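You operate a simulated robot arm through the tools that you are given. There is no shell and no other tool. Be economical: measure what you need, move in short steps, check, and stop when the job is done.

You run a simulated robot arm. Do the job below in one go: nothing can be reset, and whatever is moved stays where it is left.

TASK
Stack the black motor marked "3" from the grey bench top on top of the black motor marked "2". Then fetch the tall spacer and set it on top of the brown small carton on the grey bench top. Then open the green bench drawer. Keep to this order.
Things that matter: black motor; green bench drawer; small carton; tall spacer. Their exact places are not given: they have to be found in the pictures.

Only the result counts: the job must be done as asked and must still hold three seconds after the hand-in. Knocking over, shifting, dropping, spilling or breaking anything else fails it.

THE ROBOT
A 6-joint arm with a two-finger gripper on a trunk, on a base that drives. Base frame: it is fixed to the floor where the robot stands at the start and does not move with it; the origin is under the middle of the robot, x ahead of it, y to its left, z up; the surface under the hand at the start is at about z = 740. Units: mm, degrees, N and s.
With the tool pointing down near the work surface it reaches from about 340 to 840 mm from the robot's upright axis, wherever it stands. Its first joint turns from -166.0 to 166.0 degrees. Places, roughly: green bench drawer [-1900, -900, 600]; tall spacer (4x4x5 cm) [300, 400, 800]. Payload 2.45 kg.
Tool frame: the origin (TCP) lies between the finger pads and is the grasp point; the fingertips stand 20 mm ahead of it; z points along the fingers, y is the line along which they close. Largest opening 140 mm; the body of the gripper starts 168 mm behind the TCP.
Orientation is that of the tool frame in the base frame, as a unit quaternion [w, x, y, z]. With the fingers straight down and closing along the base's y, the tool's x points along the base's -x, its y along +y and its z along -z.

THE INTERFACE
- The arm moves only by the tool move_arm. Its argument "commands" is a list of rows, each a list of 7 numbers: the finger opening in mm, from 0 to 140, then the shift along the base's x, y, z in mm, then the turn, a rotation vector about the base's x, y, z in degrees. In form: [[claw, dx, dy, dz, rx, ry, rz], ...]. A call has 1 to 12 rows; each row shifts and turns the commanded pose from where the row before left it. Rows are played at 5 a second. More than 50 mm and 8.6 degrees between two rows, or a gripper value outside its range, and nothing of the call is played. Where a pose cannot be reached the arm comes as near as it can. A force on the tool above 40 N (or 10 N above the force at the start of the call, whichever is more), or a blocked arm, ends the call early, and 0.2 s more pass. Each finger travels about 45 mm/s and halts on what it meets, pressing with about 28 N; the grip force reading is that of the motor and also rises with nothing between the fingers. The clock runs only during rows and for 0.2 s after the last one: add rows that do not move to give the fingers time. The reply holds the time, the measured pose of the TCP, the force on the tool along the base axes, the opening and the grip force, in the units named above and with some noise, with the torque about the TCP (base axes, N m) and any sound that the robot's microphone picked up, and new pictures: "show" is both (left out), scene, wrist or none.
- Cameras (640 x 400 px; columns grow to the right, rows downward): "scene" is now at [71, 163, 1833.4]; the picture's right is [0.35, -0.94, 0.00], its down [-0.82, -0.31, -0.49] and it looks along [0.46, 0.17, -0.87] (base axes); focal length 282 px, centre (320, 200). "wrist" rides on the gripper at [78, 11, -209] in the tool frame; the picture's right is [-0.14, 0.99, 0.00], its down [-0.92, -0.13, -0.37] and it looks along [-0.37, -0.05, 0.93] (tool axes); focal length 280 px, centre (320, 200).
- slide_trunk(by): slides the trunk up (or, below 0, down) by that many mm; the arm and the scene camera ride with it, the base frame stays. It gives what a move gives, with no picture.
- roll_base(legs): drives the robot by 1 to 6 legs, each [ahead, left, turn to the left] in mm, mm and degrees, along the robot's own axes; the way and the turn of a leg run together, so that a leg with both is an arc; at most 1500 mm and 180 degrees a leg. The arm and the cameras ride along, it lands a little off, and it stops where it bumps. It gives what a move gives, and a new picture of the scene camera.
- turn_head(pan, tilt): turns the head with the scene camera to pan (to the left, within 143 degrees either way) and tilt (down, from -29 to 69), counted from straight ahead of the robot. It gives what a move gives, and a new picture of the scene camera.
- point_at(camera, pixels): for up to 12 pixels [column, row] of the newest picture of that camera ("zoom" is the newest enlarged one), the place [x, y, z] in the base frame of the surface seen there, good to about 2 mm. No time passes.
- inspect(camera, box): a new picture of the part [left, top, right, bottom] of that camera's present view, enlarged. No time passes.
- sign_off(): hands the job in; it is judged then, once.

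Work in short steps. Measure before you move; look again where a grasp or a placing could have gone wrong, and mend it. You have 110 turns and 260 pictures in all, those below and enlarged ones among them. Open the gripper and draw the arm clear of the work before you hand the job in, unless the task says otherwise; then end with one line.

The tools are called after "Emit:" by a JSON object that holds its "name" and its "arguments". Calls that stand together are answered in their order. move_arm: Moves the arm, as the interface text tells. Its arguments: {"type":"object","properties":{"commands":{"type":"array","items":{"type":"array","items":{"type":"number"}}},"show":{"type":"string","enum":["both","scene","wrist","none"]}},"required":["commands"]} The other tools are called the same way: slide_trunk (by) slides the trunk up or down; roll_base (legs) drives the base; turn_head (pan, tilt) turns the head that bears the scene camera; point_at (camera, pixels) gives the place of the surface under pixels of a picture; inspect (camera, box) takes an enlarged picture of a part of a camera's view; sign_off () hands the job in.

At the start:

```text
t: 0.0
position: [498.1, 52.8, 1024.2]
tool_rot: [0.0, 0.001, 1.0, 0.0]
ft_force: [-0.3, -0.1, 0.3]
moment: [-0.02, 0.01, 0.02]
gripper_width: 139.9
grip_force: 0.1
trunk travel left (down, up): [-100.0, 130.0]
robot x, y, heading: [2.7, 0.7, 0.2]
head pan, tilt: [20.5, 60.9]
```

scene: 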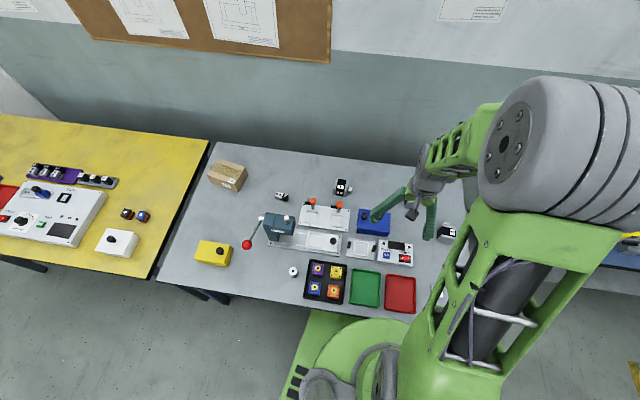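
wrist: 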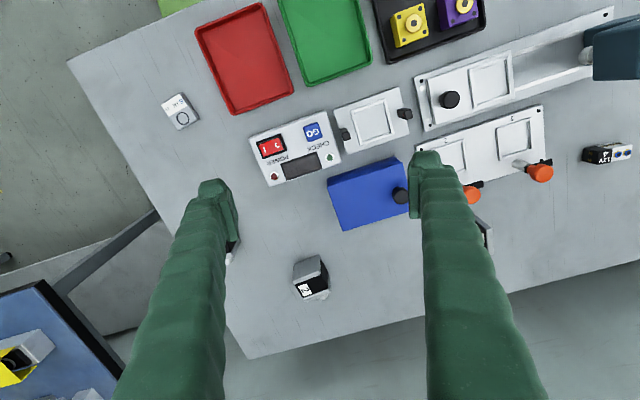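

The scene shows small black/white parts near (281,196), (343,187), (446,232) and a carton at (228,175). I enlarge the views to read the marks.

Emit:
{"name": "inspect", "arguments": {"camera": "scene", "box": [190, 140, 360, 246]}}

Emit:
{"name": "inspect", "arguments": {"camera": "scene", "box": [330, 170, 480, 264]}}

Emit:
{"name": "inspect", "arguments": {"camera": "wrist", "box": [260, 220, 388, 300]}}

Emit:
{"name": "inspect", "arguments": {"camera": "wrist", "box": [540, 110, 640, 172]}}

```text
3.76 times, centred on (275, 193) of scene
```

zoom: 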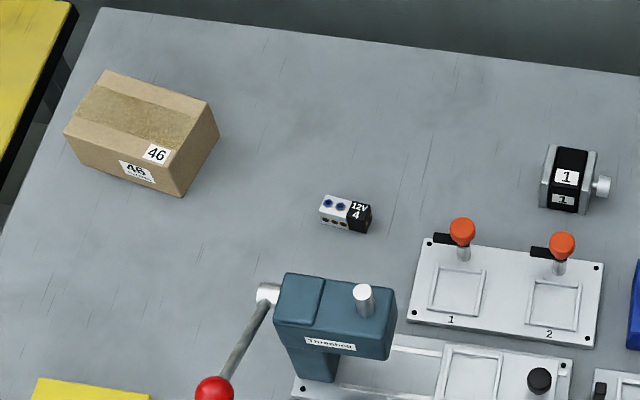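

```text
4.26 times, centred on (405, 217) of scene
```

zoom: 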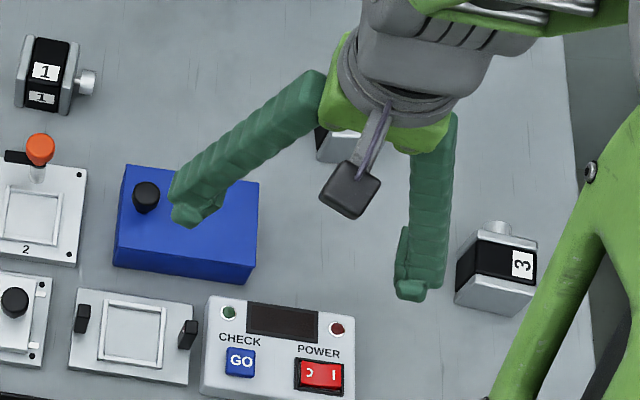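

```text
5.00 times, centred on (324, 260) of wrist
```

zoom: 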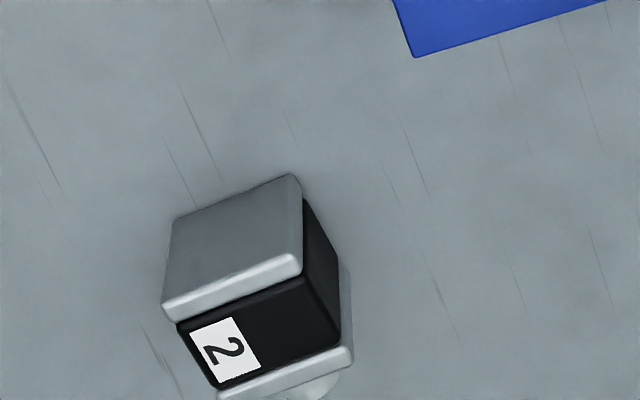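

```text
6.40 times, centred on (590, 141) of wrist
```

zoom: 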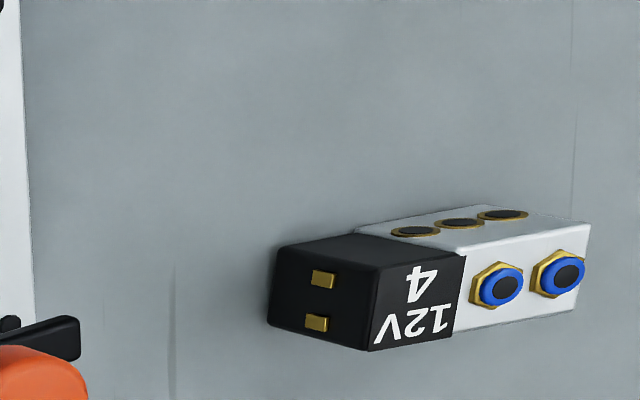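

Motor 2 is at wrist (312,280), motor 3 at scene (447,232), both lying with the shaft level. I measure both, and the carton.

Emit:
{"name": "point_at", "arguments": {"camera": "scene", "pixels": [[447, 231], [452, 232], [443, 228], [445, 240], [447, 224], [228, 168], [290, 271], [210, 253], [400, 285], [343, 185], [281, 196], [374, 222]]}}

Emit:
{"name": "point_at", "arguments": {"camera": "wrist", "pixels": [[295, 281], [319, 273], [305, 292], [325, 285], [310, 286], [322, 297], [307, 266], [290, 300], [180, 110]]}}

```text
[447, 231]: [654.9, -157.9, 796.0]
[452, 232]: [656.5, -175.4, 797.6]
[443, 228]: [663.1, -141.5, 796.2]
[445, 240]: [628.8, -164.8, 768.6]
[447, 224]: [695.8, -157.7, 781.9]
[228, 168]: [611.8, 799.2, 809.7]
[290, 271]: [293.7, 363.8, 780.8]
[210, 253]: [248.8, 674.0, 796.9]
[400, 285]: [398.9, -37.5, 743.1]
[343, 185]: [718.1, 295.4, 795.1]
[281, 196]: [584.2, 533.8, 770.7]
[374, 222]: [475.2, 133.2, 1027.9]
```

```text
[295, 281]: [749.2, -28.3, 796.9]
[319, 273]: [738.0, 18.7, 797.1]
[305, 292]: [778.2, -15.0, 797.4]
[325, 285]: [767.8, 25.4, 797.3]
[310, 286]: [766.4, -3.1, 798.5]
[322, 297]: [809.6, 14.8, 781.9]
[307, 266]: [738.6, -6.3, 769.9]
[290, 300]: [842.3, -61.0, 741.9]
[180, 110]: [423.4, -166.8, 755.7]
```

I move the hand so the wrist camera looks straight at motor 3 and clear of the scene view.

Emit:
{"name": "move_arm", "arguments": {"commands": [[140, 10, -45, 0, 0, 0, 0], [140, 10, -45, 0, 0, 0, 0], [140, 10, -45, 0, 0, 0, 0], [140, 10, -45, 0, 0, 0, 0], [140, 0, -40, 0, 0, 0, 0], [140, 0, 0, 0, 0, 0, 0]]}}

```text
t: 1.4
position: [537.6, -165.6, 1024.9]
tool_rot: [0.0, 0.001, 1.0, -0.001]
ft_force: [-0.9, -0.2, -0.1]
moment: [0.03, 0.0, 0.03]
gripper_width: 139.6
grip_force: 0.0
trunk travel left (down, up): [-100.0, 130.0]
robot x, y, heading: [1.8, -0.2, 0.0]
head pan, tilt: [20.5, 60.9]
```

scene: 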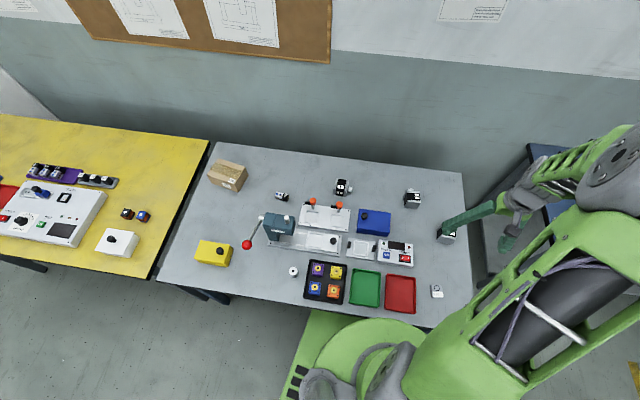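
wrist: 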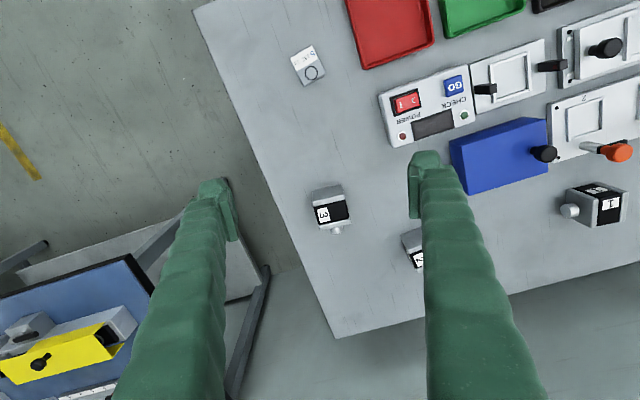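

Motor 3 is at wrist (330,207); motor 2 in the scene at (412,199). I enlarge motor 3 to measure its corners.

Emit:
{"name": "inspect", "arguments": {"camera": "wrist", "box": [290, 180, 370, 230]}}

Emit:
{"name": "inspect", "arguments": {"camera": "scene", "box": [380, 180, 460, 230]}}

```text
8.00 times, centred on (330, 205) of wrist
```

zoom: 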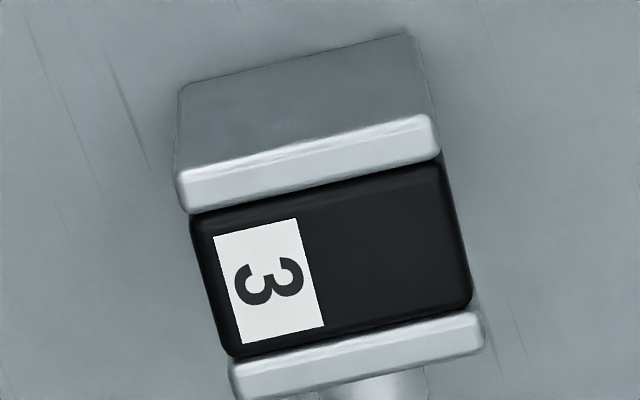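

```text
8.00 times, centred on (420, 205) of scene
```

zoom: 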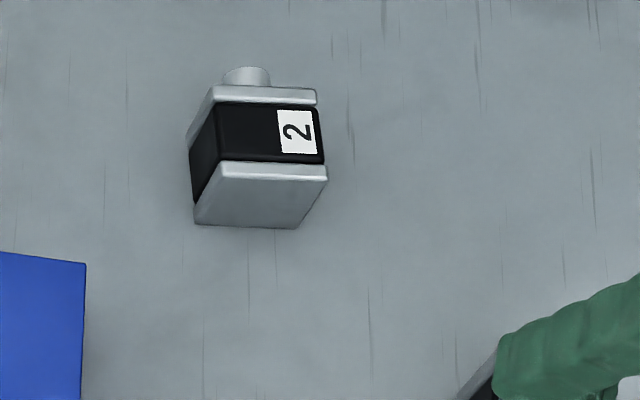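

I measure motor 3's top corners in the wrist picture and motor 2's in the zoom.

Emit:
{"name": "point_at", "arguments": {"camera": "zoom", "pixels": [[222, 170], [322, 172], [218, 93], [312, 96], [270, 130], [245, 76], [300, 130]]}}

Emit:
{"name": "point_at", "arguments": {"camera": "wrist", "pixels": [[313.5, 204], [343.5, 197], [320.5, 227], [349.5, 221], [331, 214], [337, 229]]}}

```text
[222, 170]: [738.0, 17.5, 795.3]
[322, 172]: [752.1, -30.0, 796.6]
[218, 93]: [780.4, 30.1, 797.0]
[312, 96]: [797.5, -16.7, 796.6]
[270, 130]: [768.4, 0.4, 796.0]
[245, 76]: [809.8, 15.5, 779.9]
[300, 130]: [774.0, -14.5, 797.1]
```

```text
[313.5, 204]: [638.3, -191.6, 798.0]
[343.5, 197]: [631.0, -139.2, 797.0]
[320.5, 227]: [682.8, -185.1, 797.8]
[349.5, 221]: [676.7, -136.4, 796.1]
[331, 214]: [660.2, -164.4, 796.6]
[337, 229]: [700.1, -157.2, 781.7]
```

Motor 3's centre is (657,-163), yaw about 7.5°; motor 2's centre (767,0), yaw about 16.4°; tops at 797. I go above motor 3 and turn the hand 7.5°.

Emit:
{"name": "move_arm", "arguments": {"commands": [[140, 40, 1, -20, 0, 0, 7.5], [140, 40, 1, -40, 0, 0, 0], [140, 40, 0.5, -30, 0, 0, 0], [140, 0, 0, -45, 0, 0, 0], [140, 0, 0, 0, 0, 0, 0]]}}

```text
refused: row 2 steps farther than a row can; nothing moved
```

The row was over 50 mm in length; I split it finer.

Emit:
{"name": "move_arm", "arguments": {"commands": [[140, 40, 1, -20, 0, 0, 7.5], [140, 40, 1, -25, 0, 0, 0], [140, 39.5, 0.5, -25, 0, 0, 0], [140, 0, 0, -45, 0, 0, 0], [140, 0, 0, -40, 0, 0, 0], [140, 0, 0, 0, 0, 0, 0]]}}

```text
t: 2.8
position: [659.6, -167.0, 870.2]
tool_rot: [0.0, -0.065, 0.998, 0.0]
ft_force: [-0.2, 0.5, -0.7]
moment: [0.03, 0.01, -0.01]
gripper_width: 140.1
grip_force: 0.0
trunk travel left (down, up): [-100.0, 130.0]
robot x, y, heading: [2.7, 2.0, -0.0]
head pan, tilt: [20.5, 60.9]
```

scene: 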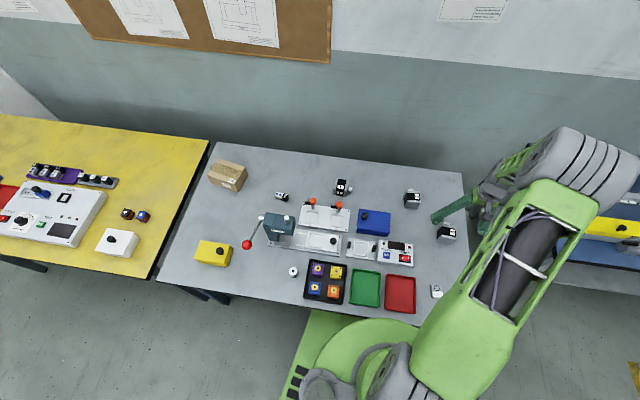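
wrist: 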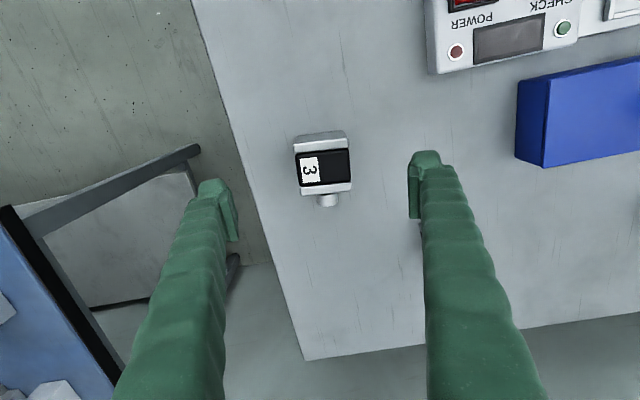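

From above, motor 3 shows at (323,163) slightly turned. I remeasure its top before going down.

Emit:
{"name": "inspect", "arguments": {"camera": "wrist", "box": [280, 120, 368, 175]}}

Emit:
{"name": "point_at", "arguments": {"camera": "wrist", "pixels": [[296, 144], [344, 139.5], [302, 193], [350, 188.5], [323, 166]]}}

```text
7.27 times, centred on (324, 148) of wrist
```

zoom: 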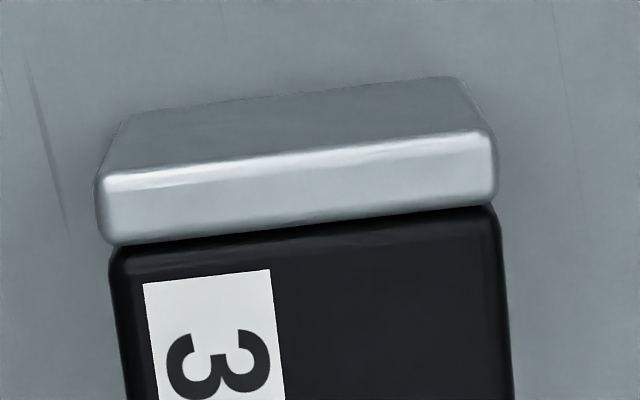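

```text
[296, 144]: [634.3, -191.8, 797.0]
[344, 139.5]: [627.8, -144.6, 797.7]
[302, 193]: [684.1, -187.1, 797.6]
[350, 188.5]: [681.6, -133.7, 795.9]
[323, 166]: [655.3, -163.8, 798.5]
```

Centre is (657,-163.5). I go down with the pads to about z=778 and close.

Emit:
{"name": "move_arm", "arguments": {"commands": [[140, -2, 3, -45, 0, 0, 0], [140, 0, 0, -47, 0, 0, 0], [140, 0, 0, 0, 0, 0, 0], [100, 0, 0, 0, 0, 0, 0], [70, 0, 0, 0, 0, 0, 0], [40, 0, 0, 0, 0, 0, 0], [35, 0, 0, 0, 0, 0, 0], [35, 0, 0, 0, 0, 0, 0], [35, 0, 0, 0, 0, 0, 0], [35, 0, 0, 0, 0, 0, 0]], "show": "wrist"}}

```text
t: 5.0
position: [654.5, -162.8, 779.5]
tool_rot: [0.0, -0.065, 0.998, 0.0]
ft_force: [0.7, -0.9, -0.2]
moment: [-0.02, -0.02, -0.05]
gripper_width: 57.7
grip_force: 28.1
trunk travel left (down, up): [-100.0, 130.0]
robot x, y, heading: [2.1, 2.6, 0.1]
head pan, tilt: [20.5, 60.9]
```

wrist: 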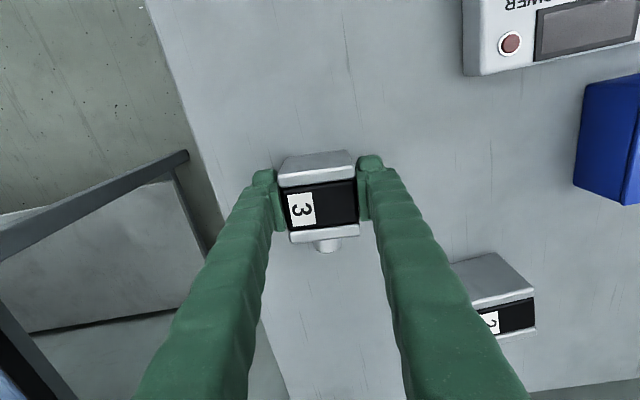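

Held at 57.7 mm. I lift it straight up 90 mm and look at it in the hand.

Emit:
{"name": "move_arm", "arguments": {"commands": [[35, 0, 0, 20, 0, 0, 0], [35, 0, 0, 35, 0, 0, 0], [35, 0, 0, 35, 0, 0, 0], [35, 0, 0, 0, 0, 0, 0]], "show": "wrist"}}

```text
t: 6.0
position: [658.4, -162.0, 866.1]
tool_rot: [-0.001, -0.066, 0.998, 0.0]
ft_force: [-0.3, -0.2, -7.2]
moment: [0.02, 0.04, -0.03]
gripper_width: 57.6
grip_force: 27.9
trunk travel left (down, up): [-100.0, 130.0]
robot x, y, heading: [1.3, -0.6, -0.3]
head pan, tilt: [20.5, 60.9]
```

wrist: 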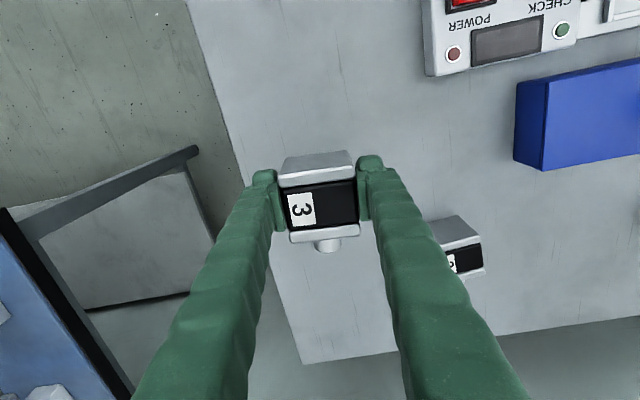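

Held level. I measure its top corners in the hand: near cap about (280,184)-(354,178), far cap (292,240)-(358,234).

Emit:
{"name": "point_at", "arguments": {"camera": "wrist", "pixels": [[283, 185], [353, 179], [293, 239], [357, 233], [321, 209]]}}

Emit:
{"name": "inspect", "arguments": {"camera": "wrist", "box": [264, 140, 376, 260]}}

```text
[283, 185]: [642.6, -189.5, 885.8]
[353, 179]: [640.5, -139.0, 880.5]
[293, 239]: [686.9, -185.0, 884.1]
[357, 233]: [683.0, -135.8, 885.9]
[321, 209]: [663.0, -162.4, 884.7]
```

```text
3.33 times, centred on (320, 200) of wrist
```

zoom: 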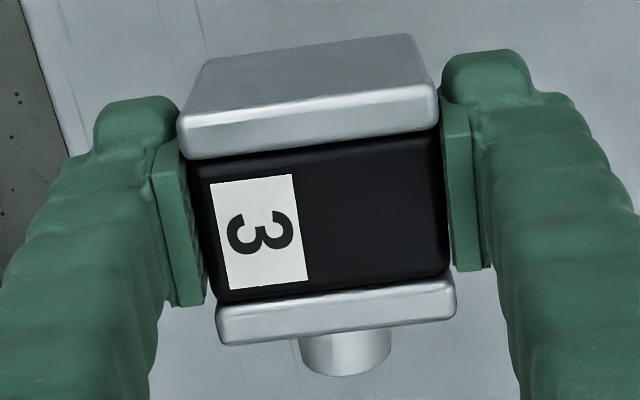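

Held centre (663,-162), top 885, so its bottom is about 828, which clears 797. I carry it over motor 2 with a 9° turn.

Emit:
{"name": "move_arm", "arguments": {"commands": [[35, 15, 25, 10, 0, 0, 0], [35, 20, 30, 0, 0, 0, 2], [35, 20, 30, 0, 0, 0, 3], [35, 20, 30, 0, 0, 0, 4], [35, 20, 30, 0, 0, 0, 0], [35, 9, 16.5, 0, 0, 0, 0], [35, 0, 0, 0, 0, 0, 0], [35, 0, 0, 0, 0, 0, 0]]}}

```text
t: 7.8
position: [761.2, 0.0, 878.6]
tool_rot: [0.0, -0.144, 0.99, 0.0]
ft_force: [-0.5, -0.8, -6.0]
moment: [-0.02, 0.01, 0.01]
gripper_width: 57.6
grip_force: 27.4
trunk travel left (down, up): [-100.0, 130.0]
robot x, y, heading: [-3.3, 1.2, -0.3]
head pan, tilt: [20.5, 60.9]
```

scene: 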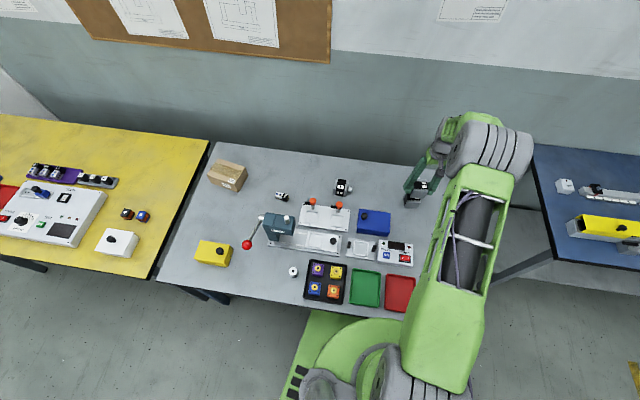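
wrist: 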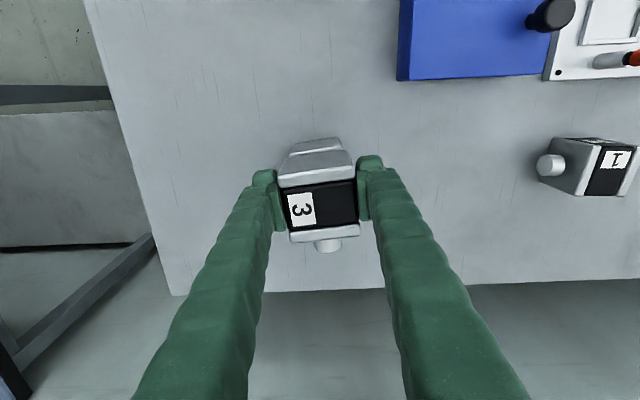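

I check alignment in enlarged views of motor 3 over motor 2, from both cameras.

Emit:
{"name": "inspect", "arguments": {"camera": "scene", "box": [380, 155, 460, 230]}}

Emit:
{"name": "point_at", "arguments": {"camera": "wrist", "pixels": [[283, 185], [353, 179], [293, 239], [357, 233], [290, 155], [341, 148], [315, 147]]}}

Emit:
{"name": "inspect", "arguments": {"camera": "wrist", "box": [264, 130, 376, 260]}}

```text
5.33 times, centred on (420, 192) of scene
```

zoom: 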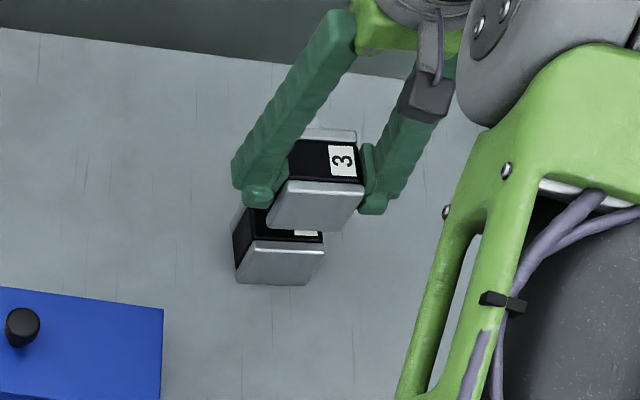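

```text
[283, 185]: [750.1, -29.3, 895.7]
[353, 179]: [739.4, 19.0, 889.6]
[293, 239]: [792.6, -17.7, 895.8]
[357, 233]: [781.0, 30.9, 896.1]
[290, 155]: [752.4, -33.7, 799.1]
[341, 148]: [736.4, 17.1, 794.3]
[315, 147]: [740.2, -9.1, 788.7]
```

```text
3.08 times, centred on (320, 195) of wrist
```

zoom: 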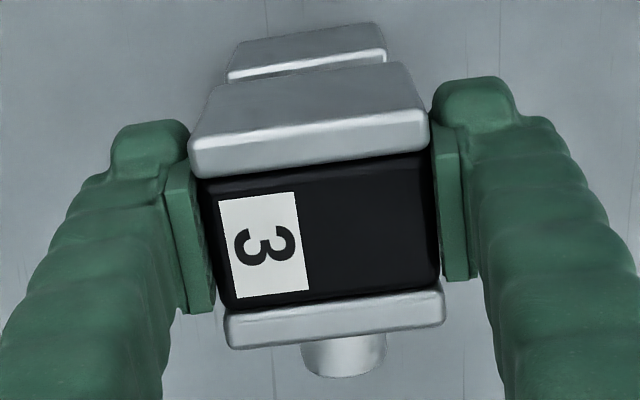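

Corners match motor 2's within about 2 mm. The bottom is near 838, so I lower 38 mm and then creep.

Emit:
{"name": "move_arm", "arguments": {"commands": [[35, 1, 0, -20, 0, 0, 0], [35, 0, 0, -15, 0, 0, 0], [35, 0, 0, -3, 0, 0, 0], [35, 0, 0, 0, 0, 0, 0]], "show": "wrist"}}

```text
t: 8.8
position: [762.5, -0.1, 838.9]
tool_rot: [0.0, -0.144, 0.99, 0.0]
ft_force: [-0.2, 0.2, -7.4]
moment: [0.0, 0.04, -0.01]
gripper_width: 57.7
grip_force: 27.7
trunk travel left (down, up): [-100.0, 130.0]
robot x, y, heading: [1.3, -0.7, 0.2]
head pan, tilt: [20.5, 60.9]
```

wrist: 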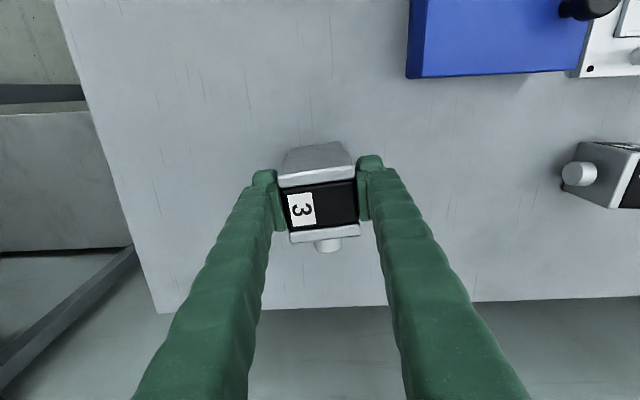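

Still carrying the full weight (-7 N); I creep down in 1 mm steps until the force turns.

Emit:
{"name": "move_arm", "arguments": {"commands": [[35, 0, 0, -1.5, 0, 0, 0], [35, 0, 0, -1, 0, 0, 0], [35, 0, 0, 0, 0, 0, 0]], "show": "none"}}

```text
t: 9.6
position: [762.2, 0.8, 836.9]
tool_rot: [0.0, -0.143, 0.99, 0.0]
ft_force: [0.3, 0.0, -4.1]
moment: [0.06, -0.02, -0.02]
gripper_width: 57.9
grip_force: 28.4
trunk travel left (down, up): [-100.0, 130.0]
robot x, y, heading: [-1.0, 0.8, 0.2]
head pan, tilt: [20.5, 60.9]
```

Weight is being taken over (-4 N). One more millimetre, then check.

Emit:
{"name": "move_arm", "arguments": {"commands": [[35, 0, 0, -0.8, 0, 0, 0], [35, 0, 0, 0, 0, 0, 0]], "show": "none"}}

```text
t: 10.2
position: [762.1, 0.5, 838.1]
tool_rot: [0.001, -0.143, 0.99, 0.0]
ft_force: [0.1, -1.0, 5.0]
moment: [0.01, 0.25, 0.03]
gripper_width: 57.8
grip_force: 28.6
trunk travel left (down, up): [-100.0, 130.0]
robot x, y, heading: [0.2, -3.8, -0.0]
head pan, tilt: [20.5, 60.9]
```

Contact (+5 N). I open slowly and wait, then lift straight up.

Emit:
{"name": "move_arm", "arguments": {"commands": [[60, 0, 0, 0.5, 0, 0, 0], [70, 0, 0, 0, 0, 0, 0], [100, 0, 0, 0, 0, 0, 0], [120, 0, 0, 0, 0, 0, 0], [120, 0, 0, 0, 0, 0, 0], [120, 0, 0, 0, 0, 0, 0], [120, 0, 0, 30, 0, 0, 0], [120, 0, 0, 45, 0, 0, 0], [120, 0, 0, 45, 0, 0, 0], [120, 0, 0, 45, 0, 0, 0]]}}

```text
t: 12.4
position: [761.2, 1.0, 1000.9]
tool_rot: [0.0, -0.143, 0.99, 0.0]
ft_force: [0.1, -0.9, -0.8]
moment: [-0.03, 0.01, 0.0]
gripper_width: 119.8
grip_force: 0.1
trunk travel left (down, up): [-100.0, 130.0]
robot x, y, heading: [0.4, -0.4, 0.2]
head pan, tilt: [20.5, 60.9]
```

scene: 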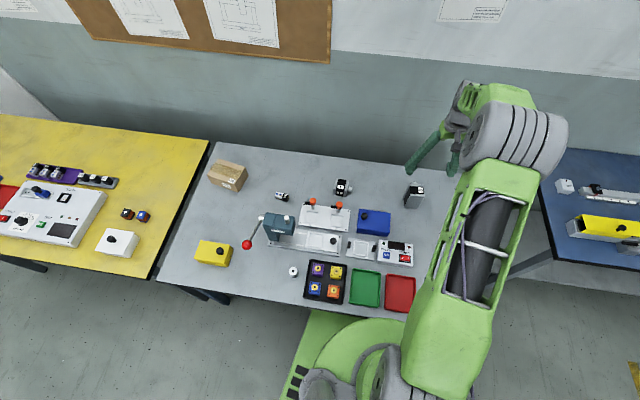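
wrist: 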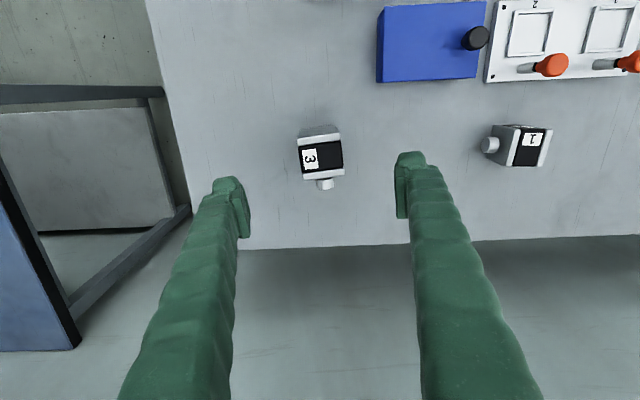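

The stack stands. Next the spacer: I enlarge the scene around (293,271) and the carton.

Emit:
{"name": "inspect", "arguments": {"camera": "scene", "box": [230, 240, 326, 300]}}

Emit:
{"name": "inspect", "arguments": {"camera": "scene", "box": [190, 145, 270, 205]}}

Emit:
{"name": "point_at", "arguments": {"camera": "scene", "pixels": [[293, 268], [293, 274], [246, 245], [260, 222], [280, 218], [285, 290], [210, 250]]}}

```text
6.67 times, centred on (278, 270) of scene
```

zoom: 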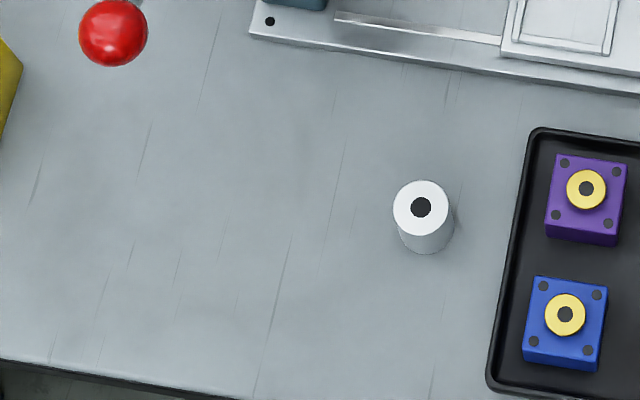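

```text
6.67 times, centred on (230, 175) of scene
```

zoom: 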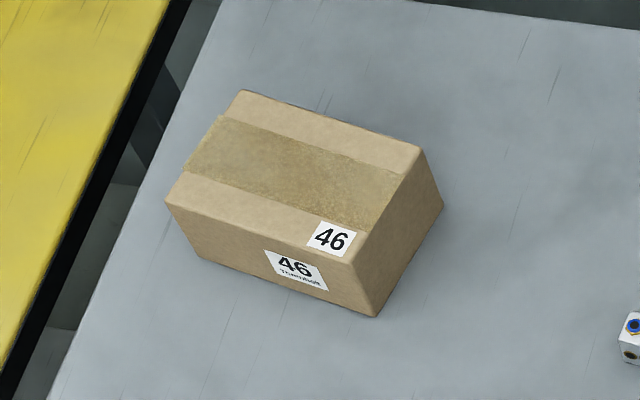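

```text
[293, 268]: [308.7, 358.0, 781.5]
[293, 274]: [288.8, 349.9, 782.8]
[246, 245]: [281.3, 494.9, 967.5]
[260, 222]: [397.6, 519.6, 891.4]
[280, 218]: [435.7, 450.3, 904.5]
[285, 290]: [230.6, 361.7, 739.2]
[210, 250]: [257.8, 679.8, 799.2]
```

Spacer is a white cylinder with top around (299,355,782), the press's red ball sits at (281,495,967), so I keep clear of it. I swing the hand to (300,250) at z≈1020 with the closing line turned to base x (yaw 90°).

Emit:
{"name": "move_arm", "arguments": {"commands": [[100, -38.4, 20.8, 2, 0, 0, 6.12], [100, -38.4, 20.8, 2, 0, 0, 6.12], [100, -38.4, 20.8, 2, 0, 0, 6.12], [100, -38.4, 20.8, 2, 0, 0, 6.12], [100, -38.4, 20.8, 2, 0, 0, 6.12], [100, -38.4, 20.8, 2, 0, 0, 6.12], [100, -38.4, 20.8, 2, 0, 0, 6.12], [100, -38.4, 20.8, 2, 0, 0, 6.12], [100, -38.4, 20.8, 2, 0, 0, 6.12], [100, -38.4, 20.8, 2, 0, 0, 6.12], [100, -38.4, 20.8, 2, 0, 0, 6.12], [100, -38.4, 20.8, 2, 0, 0, 6.12]]}}

Emit:
{"name": "point_at", "arguments": {"camera": "scene", "pixels": [[165, 280], [230, 293], [258, 299], [460, 190], [210, 144], [330, 155], [152, 272], [60, 255], [205, 145]]}}

```text
t: 15.0
position: [299.0, 249.9, 1023.1]
tool_rot: [0.0, -0.707, 0.707, 0.0]
ft_force: [0.1, 0.3, 0.5]
moment: [0.02, 0.0, 0.02]
gripper_width: 100.2
grip_force: 0.1
trunk travel left (down, up): [-100.0, 130.0]
robot x, y, heading: [0.4, -3.9, -0.3]
head pan, tilt: [20.5, 60.9]
```

scene: 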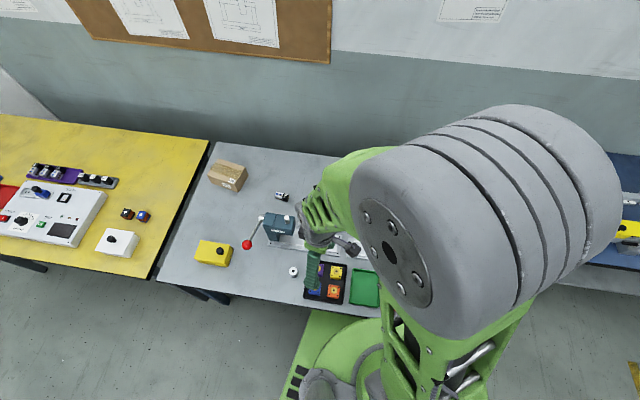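
wrist: 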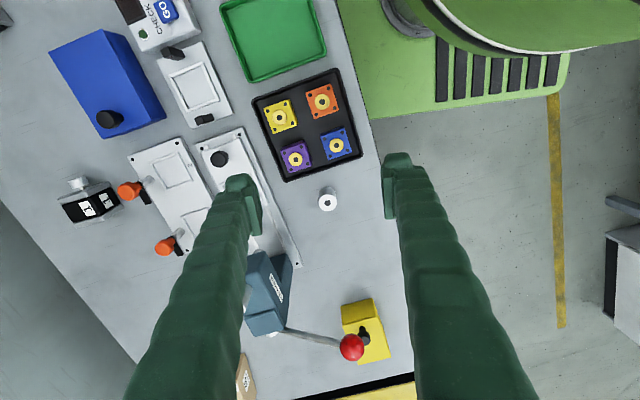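

```text
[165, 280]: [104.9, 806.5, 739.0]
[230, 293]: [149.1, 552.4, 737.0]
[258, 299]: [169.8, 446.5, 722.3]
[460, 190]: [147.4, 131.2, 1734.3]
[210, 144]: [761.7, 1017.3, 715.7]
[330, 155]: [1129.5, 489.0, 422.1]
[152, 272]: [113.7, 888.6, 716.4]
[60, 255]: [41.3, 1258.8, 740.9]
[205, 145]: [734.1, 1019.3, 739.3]
```

Spacer is at wrist (327,198). I measure it, the tray edge, and the robot platform's corners versus the bench edge (edge runs about 10° off the y axis).

Emit:
{"name": "inspect", "arguments": {"camera": "wrist", "box": [287, 173, 367, 223]}}

Emit:
{"name": "point_at", "arguments": {"camera": "wrist", "pixels": [[327, 198], [333, 200], [322, 198], [327, 207], [327, 192], [286, 181], [357, 156], [352, 347], [440, 108], [560, 88], [369, 118], [371, 331]]}}

```text
8.00 times, centred on (327, 198) of wrist
```

zoom: 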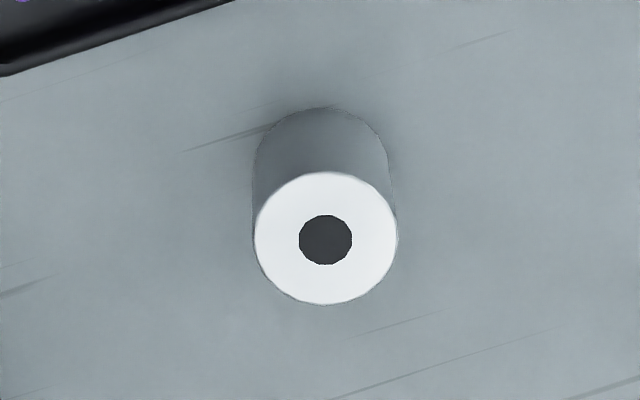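

```text
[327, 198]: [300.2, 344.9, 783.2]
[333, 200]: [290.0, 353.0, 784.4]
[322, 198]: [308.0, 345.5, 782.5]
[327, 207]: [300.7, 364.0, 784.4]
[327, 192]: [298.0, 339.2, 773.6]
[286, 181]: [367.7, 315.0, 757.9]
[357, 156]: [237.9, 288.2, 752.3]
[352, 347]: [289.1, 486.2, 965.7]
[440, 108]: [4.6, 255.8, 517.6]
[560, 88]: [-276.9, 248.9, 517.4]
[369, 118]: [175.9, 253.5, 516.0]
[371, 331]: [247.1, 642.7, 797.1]
```

Spacer centre is (299.5,354.5), top 784. I move above it, then down to about z=800, and look.

Emit:
{"name": "move_arm", "arguments": {"commands": [[100, 0.5, 45, 0, 0, 0, 0], [100, 0, 45, 0, 0, 0, 0], [100, 0, 14.6, -30, 0, 0, 0], [100, 0, 0, -45, 0, 0, 0], [100, 0, 0, -45, 0, 0, 0], [100, 0, 0, -45, 0, 0, 0], [100, 0, 0, -33, 0, 0, 0], [100, 0, 0, 0, 0, 0, 0]]}}

```text
t: 16.8
position: [301.0, 351.0, 826.8]
tool_rot: [0.0, -0.706, 0.708, 0.0]
ft_force: [0.5, 0.1, 0.4]
moment: [0.01, 0.02, -0.02]
gripper_width: 100.0
grip_force: 0.0
trunk travel left (down, up): [-100.0, 130.0]
robot x, y, heading: [-1.0, -0.6, 0.1]
head pan, tilt: [20.5, 60.9]
```

scene: 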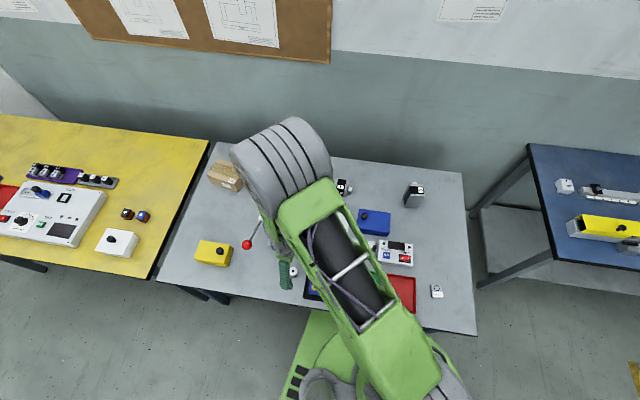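
wrist: 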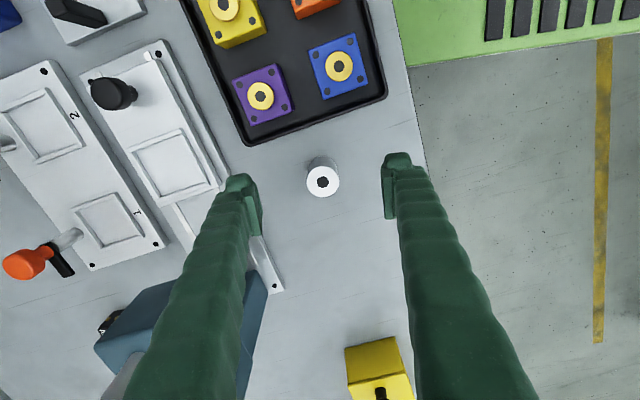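

The left finger hangs near the press plate's edge (228,185). I check heights there and remeasure the spacer.

Emit:
{"name": "point_at", "arguments": {"camera": "wrist", "pixels": [[322, 182], [312, 181], [333, 181], [322, 193], [322, 171], [225, 178], [218, 188], [262, 250], [272, 285], [380, 195]]}}

```text
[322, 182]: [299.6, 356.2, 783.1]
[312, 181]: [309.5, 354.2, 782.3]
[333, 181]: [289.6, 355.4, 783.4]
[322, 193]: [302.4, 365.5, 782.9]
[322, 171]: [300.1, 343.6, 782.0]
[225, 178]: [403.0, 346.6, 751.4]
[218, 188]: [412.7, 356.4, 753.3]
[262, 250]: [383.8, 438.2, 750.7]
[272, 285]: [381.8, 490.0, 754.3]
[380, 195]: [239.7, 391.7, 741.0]
```

Plate starts at x≈400, clear of the finger. I narrow to 76, descend to z≈768 and close on the spacer.

Emit:
{"name": "move_arm", "arguments": {"commands": [[76, -0.5, 2, -20, 0, 0, 0], [76, 0, 0, -38, 0, 0, 0], [76, 0, 0, 0, 0, 0, 0], [50, 0, 0, 0, 0, 0, 0], [20, 0, 0, 0, 0, 0, 0], [15, 0, 0, 0, 0, 0, 0], [15, 0, 0, 0, 0, 0, 0], [15, 0, 0, 0, 0, 0, 0]], "show": "wrist"}}

```text
t: 18.6
position: [301.4, 354.6, 768.8]
tool_rot: [0.0, -0.707, 0.708, 0.0]
ft_force: [0.0, -0.2, -0.2]
moment: [0.01, -0.03, 0.02]
gripper_width: 30.0
grip_force: 27.9
trunk travel left (down, up): [-100.0, 130.0]
robot x, y, heading: [3.8, 2.9, -0.2]
head pan, tilt: [20.5, 60.9]
```

wrist: 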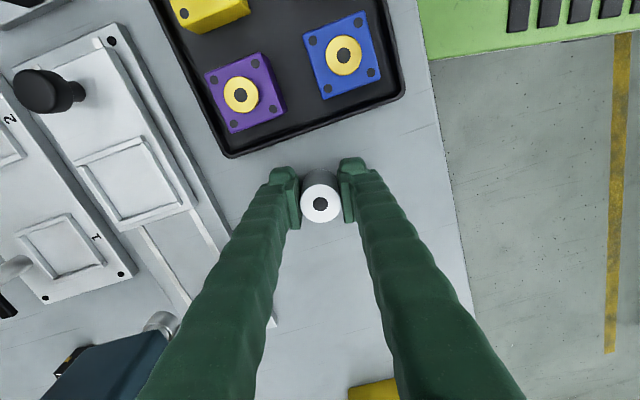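

Gripped at 30 mm. I lift straight up about 280 mm.

Emit:
{"name": "move_arm", "arguments": {"commands": [[15, 0, 0, 20, 0, 0, 0], [15, 0, 0, 40, 0, 0, 0], [15, 0, 0, 45, 0, 0, 0], [15, 0, 0, 45, 0, 0, 0], [15, 0, 0, 45, 0, 0, 0], [15, 0, 0, 45, 0, 0, 0], [15, 0, 0, 45, 0, 0, 0], [15, 0, 0, 0, 0, 0, 0]]}}

Emit:
{"name": "turn_head", "arguments": {"pan": 65, "tilt": 55}}

```text
t: 20.4
position: [302.8, 356.7, 1052.7]
tool_rot: [0.0, -0.706, 0.708, 0.0]
ft_force: [0.1, -1.0, -0.6]
moment: [0.0, 0.02, -0.02]
gripper_width: 30.2
grip_force: 27.8
trunk travel left (down, up): [-100.0, 130.0]
robot x, y, heading: [-2.1, 0.3, 0.2]
head pan, tilt: [20.5, 60.9]
```

scene: 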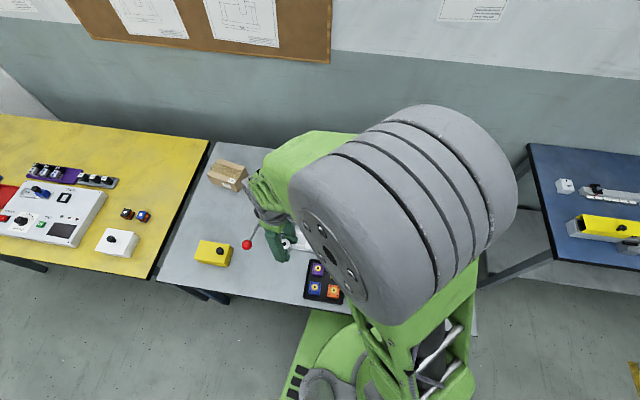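
wrist: 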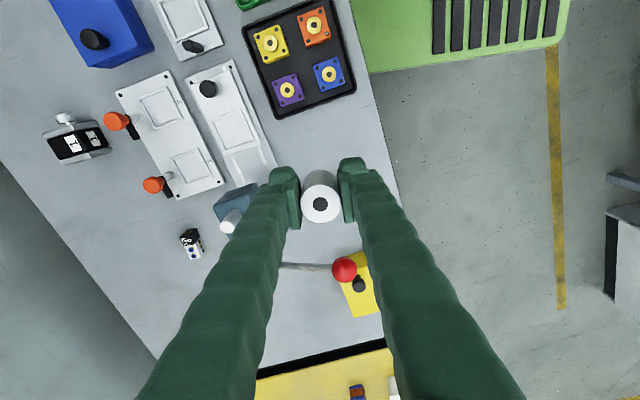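

```text
t: 21.5
position: [301.0, 355.8, 1052.0]
tool_rot: [0.0, -0.706, 0.708, -0.001]
ft_force: [-0.5, -0.3, -1.2]
moment: [-0.01, -0.01, 0.0]
gripper_width: 29.8
grip_force: 28.0
trunk travel left (down, up): [-100.0, 130.0]
robot x, y, heading: [-2.5, 1.9, 0.2]
head pan, tilt: [65.0, 55.0]
```

scene: 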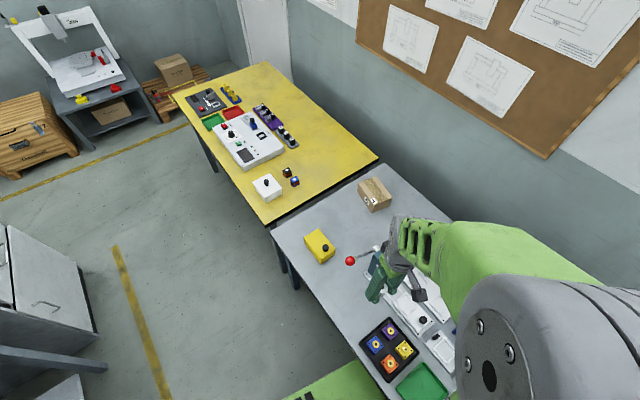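

I measure the bench legs near (283,265) and (297,282) and the edge corner, to plan a sideways drive to the left.

Emit:
{"name": "point_at", "arguments": {"camera": "scene", "pixels": [[283, 265], [287, 275], [297, 285], [293, 275], [271, 235], [330, 325], [300, 390], [365, 182], [391, 193], [370, 210], [100, 330]]}}

Emit:
{"name": "inspect", "arguments": {"camera": "scene", "box": [240, 200, 400, 300]}}

```text
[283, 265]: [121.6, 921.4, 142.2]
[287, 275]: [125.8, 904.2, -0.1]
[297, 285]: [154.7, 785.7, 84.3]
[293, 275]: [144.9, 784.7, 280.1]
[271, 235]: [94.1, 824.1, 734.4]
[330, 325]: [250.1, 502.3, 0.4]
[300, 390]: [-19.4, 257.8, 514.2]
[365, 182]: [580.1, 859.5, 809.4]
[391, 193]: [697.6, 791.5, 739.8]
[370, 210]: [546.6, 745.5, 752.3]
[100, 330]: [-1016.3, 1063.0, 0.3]
```

```text
4.00 times, centred on (320, 250) of scene
```

zoom: 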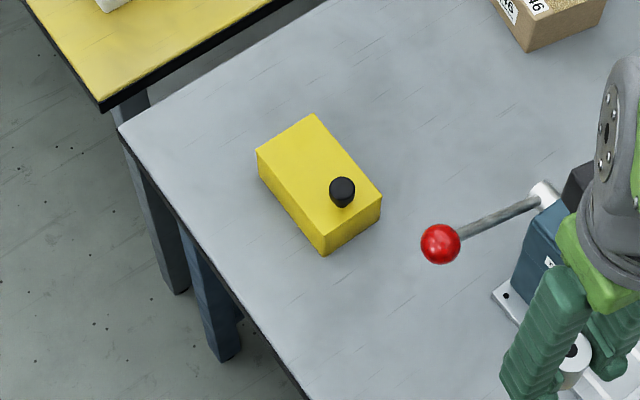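

Bench leg is at about (150,785) and the edge is turned 10.2°. I raise the hand a bit more, then back off 100, turn 10.2°, go left 412 and forward 93, ending parallel to the bench and short of the leg.

Emit:
{"name": "move_arm", "arguments": {"commands": [[15, 0, 0, 40, 0, 0, 0], [15, 0, 0, 30, 0, 0, 0], [15, 0, 0, 0, 0, 0, 0]], "show": "none"}}

Emit:
{"name": "roll_base", "arguments": {"legs": [[-100, 0, 0], [0, 0, 10.2], [0, 412, 0]]}}

```text
t: 22.3
position: [303.6, 356.7, 1125.0]
tool_rot: [0.0, -0.707, 0.708, 0.0]
ft_force: [-0.1, 0.2, -0.5]
moment: [0.01, 0.0, 0.01]
gripper_width: 29.8
grip_force: 28.2
trunk travel left (down, up): [-100.0, 130.0]
robot x, y, heading: [-0.2, 1.1, -0.0]
head pan, tilt: [65.0, 55.0]
```

```text
t: 27.9
position: [62.8, 810.1, 1123.8]
tool_rot: [0.0, 0.768, -0.641, 0.0]
ft_force: [0.7, 0.7, -0.4]
moment: [-0.06, 0.05, -0.04]
gripper_width: 29.7
grip_force: 28.0
trunk travel left (down, up): [-100.0, 130.0]
robot x, y, heading: [-172.7, 405.5, 10.4]
head pan, tilt: [65.0, 55.0]
```

scene: 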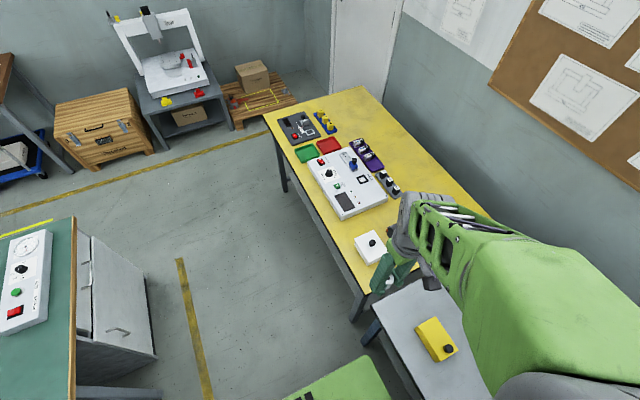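

Robot is at (-173,405), heading 10.4. I check the platform's front-left corner near (358,358) against the leg at (372,330) before going ahead.

Emit:
{"name": "inspect", "arguments": {"camera": "scene", "box": [300, 270, 460, 400]}}

Emit:
{"name": "point_at", "arguments": {"camera": "scene", "pixels": [[355, 360], [375, 330], [386, 395], [366, 358], [362, 325], [354, 318], [380, 380], [371, 343]]}}

```text
3.08 times, centred on (380, 335) of scene
```

zoom: 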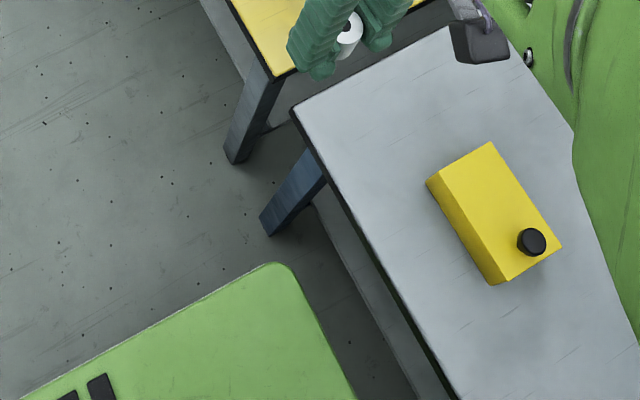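

```text
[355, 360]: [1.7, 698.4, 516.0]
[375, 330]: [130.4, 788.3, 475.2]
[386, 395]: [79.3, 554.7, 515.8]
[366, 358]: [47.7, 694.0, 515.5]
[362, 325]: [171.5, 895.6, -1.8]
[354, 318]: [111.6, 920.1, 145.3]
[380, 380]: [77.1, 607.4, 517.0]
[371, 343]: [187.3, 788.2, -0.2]
```

Gap to the leg is about 70 mm sideways and the front stays no deeper under the bench than at the start. I drive ahead 88 and turn the head toward the carton.

Emit:
{"name": "roll_base", "arguments": {"legs": [[88, 0, 0]]}}

Emit:
{"name": "turn_head", "arguments": {"pan": 25, "tilt": 58}}

```text
t: 29.0
position: [144.9, 825.6, 1123.0]
tool_rot: [0.0, 0.768, -0.64, 0.0]
ft_force: [0.9, -0.4, -1.3]
moment: [0.0, 0.1, 0.03]
gripper_width: 29.6
grip_force: 28.4
trunk travel left (down, up): [-100.0, 130.0]
robot x, y, heading: [-91.7, 420.0, 10.3]
head pan, tilt: [65.0, 55.0]
```

scene: 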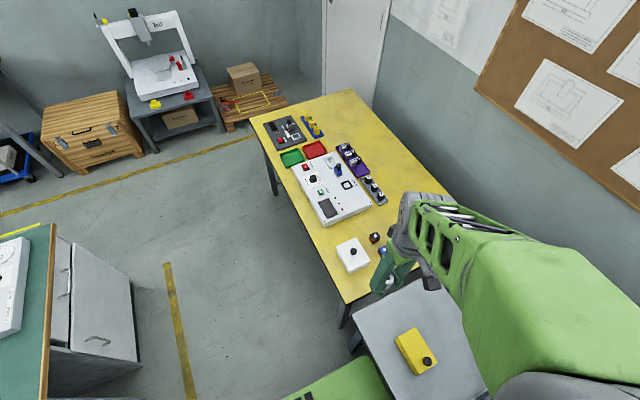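

```text
t: 30.1
position: [144.1, 823.7, 1122.8]
tool_rot: [0.0, 0.768, -0.641, 0.0]
ft_force: [0.3, -0.1, -0.5]
moment: [0.01, -0.01, 0.03]
gripper_width: 29.5
grip_force: 28.6
trunk travel left (down, up): [-100.0, 130.0]
robot x, y, heading: [-89.0, 421.1, 10.3]
head pan, tilt: [25.0, 58.0]
```

scene: 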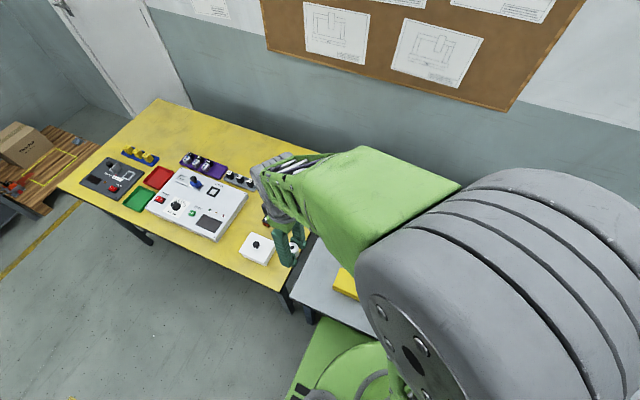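

Robot at (-90,421); the carton at about (612,799) lies 797 mm off. I swing the hand to about (562,700,1010), turning it back by 40°.

Emit:
{"name": "move_arm", "arguments": {"commands": [[15, 41.8, -12.4, -11.3, 0, 0, -4], [15, 41.8, -12.4, -11.3, 0, 0, -4], [15, 41.8, -12.4, -11.3, 0, 0, -4], [15, 41.8, -12.4, -11.3, 0, 0, -4], [15, 41.8, -12.4, -11.3, 0, 0, -4], [15, 41.8, -12.4, -11.3, 0, 0, -4], [15, 41.8, -12.4, -11.3, 0, 0, -4], [15, 41.8, -12.4, -11.3, 0, 0, -4], [15, 41.8, -12.4, -11.3, 0, 0, -4], [15, 41.8, -12.4, -11.3, 0, 0, -4], [15, 0, 0, 0, 0, 0, 0]]}}

```text
t: 32.5
position: [558.3, 700.8, 1014.6]
tool_rot: [0.0, -0.501, 0.865, 0.001]
ft_force: [0.2, -0.6, -1.0]
moment: [0.04, 0.01, 0.01]
gripper_width: 29.8
grip_force: 28.0
trunk travel left (down, up): [-100.0, 130.0]
robot x, y, heading: [-85.7, 419.7, 10.6]
head pan, tilt: [25.0, 58.0]
```

scene: 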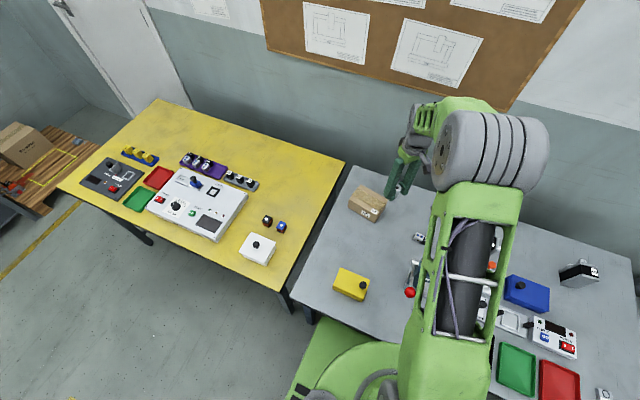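
wrist: 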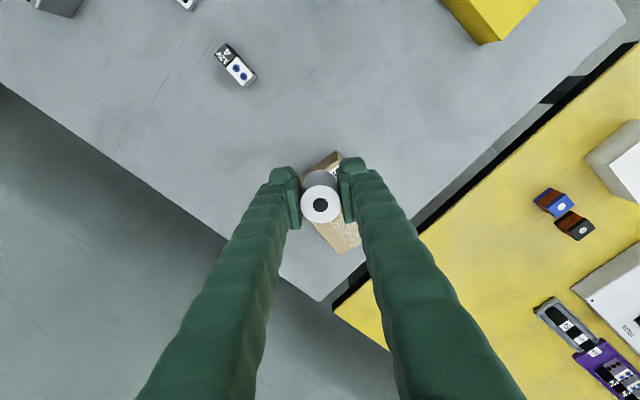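

The carton is in clear view of the scene camera at (368,203). I enlarge it and measure its top corners.

Emit:
{"name": "inspect", "arguments": {"camera": "scene", "box": [336, 180, 416, 230]}}

```text
8.00 times, centred on (376, 205) of scene
```

zoom: 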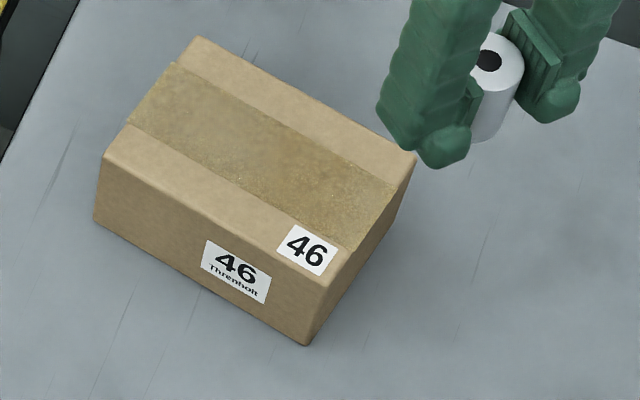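

Now its top corners and centre in the zoom.

Emit:
{"name": "point_at", "arguments": {"camera": "zoom", "pixels": [[106, 155], [322, 282], [408, 158], [200, 42], [258, 160], [490, 62], [518, 75]]}}

```text
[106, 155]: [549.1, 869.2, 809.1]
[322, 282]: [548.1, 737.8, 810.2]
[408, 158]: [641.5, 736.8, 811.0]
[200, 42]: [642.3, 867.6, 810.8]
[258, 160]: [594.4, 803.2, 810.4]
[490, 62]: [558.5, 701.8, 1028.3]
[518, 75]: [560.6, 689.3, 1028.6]
```

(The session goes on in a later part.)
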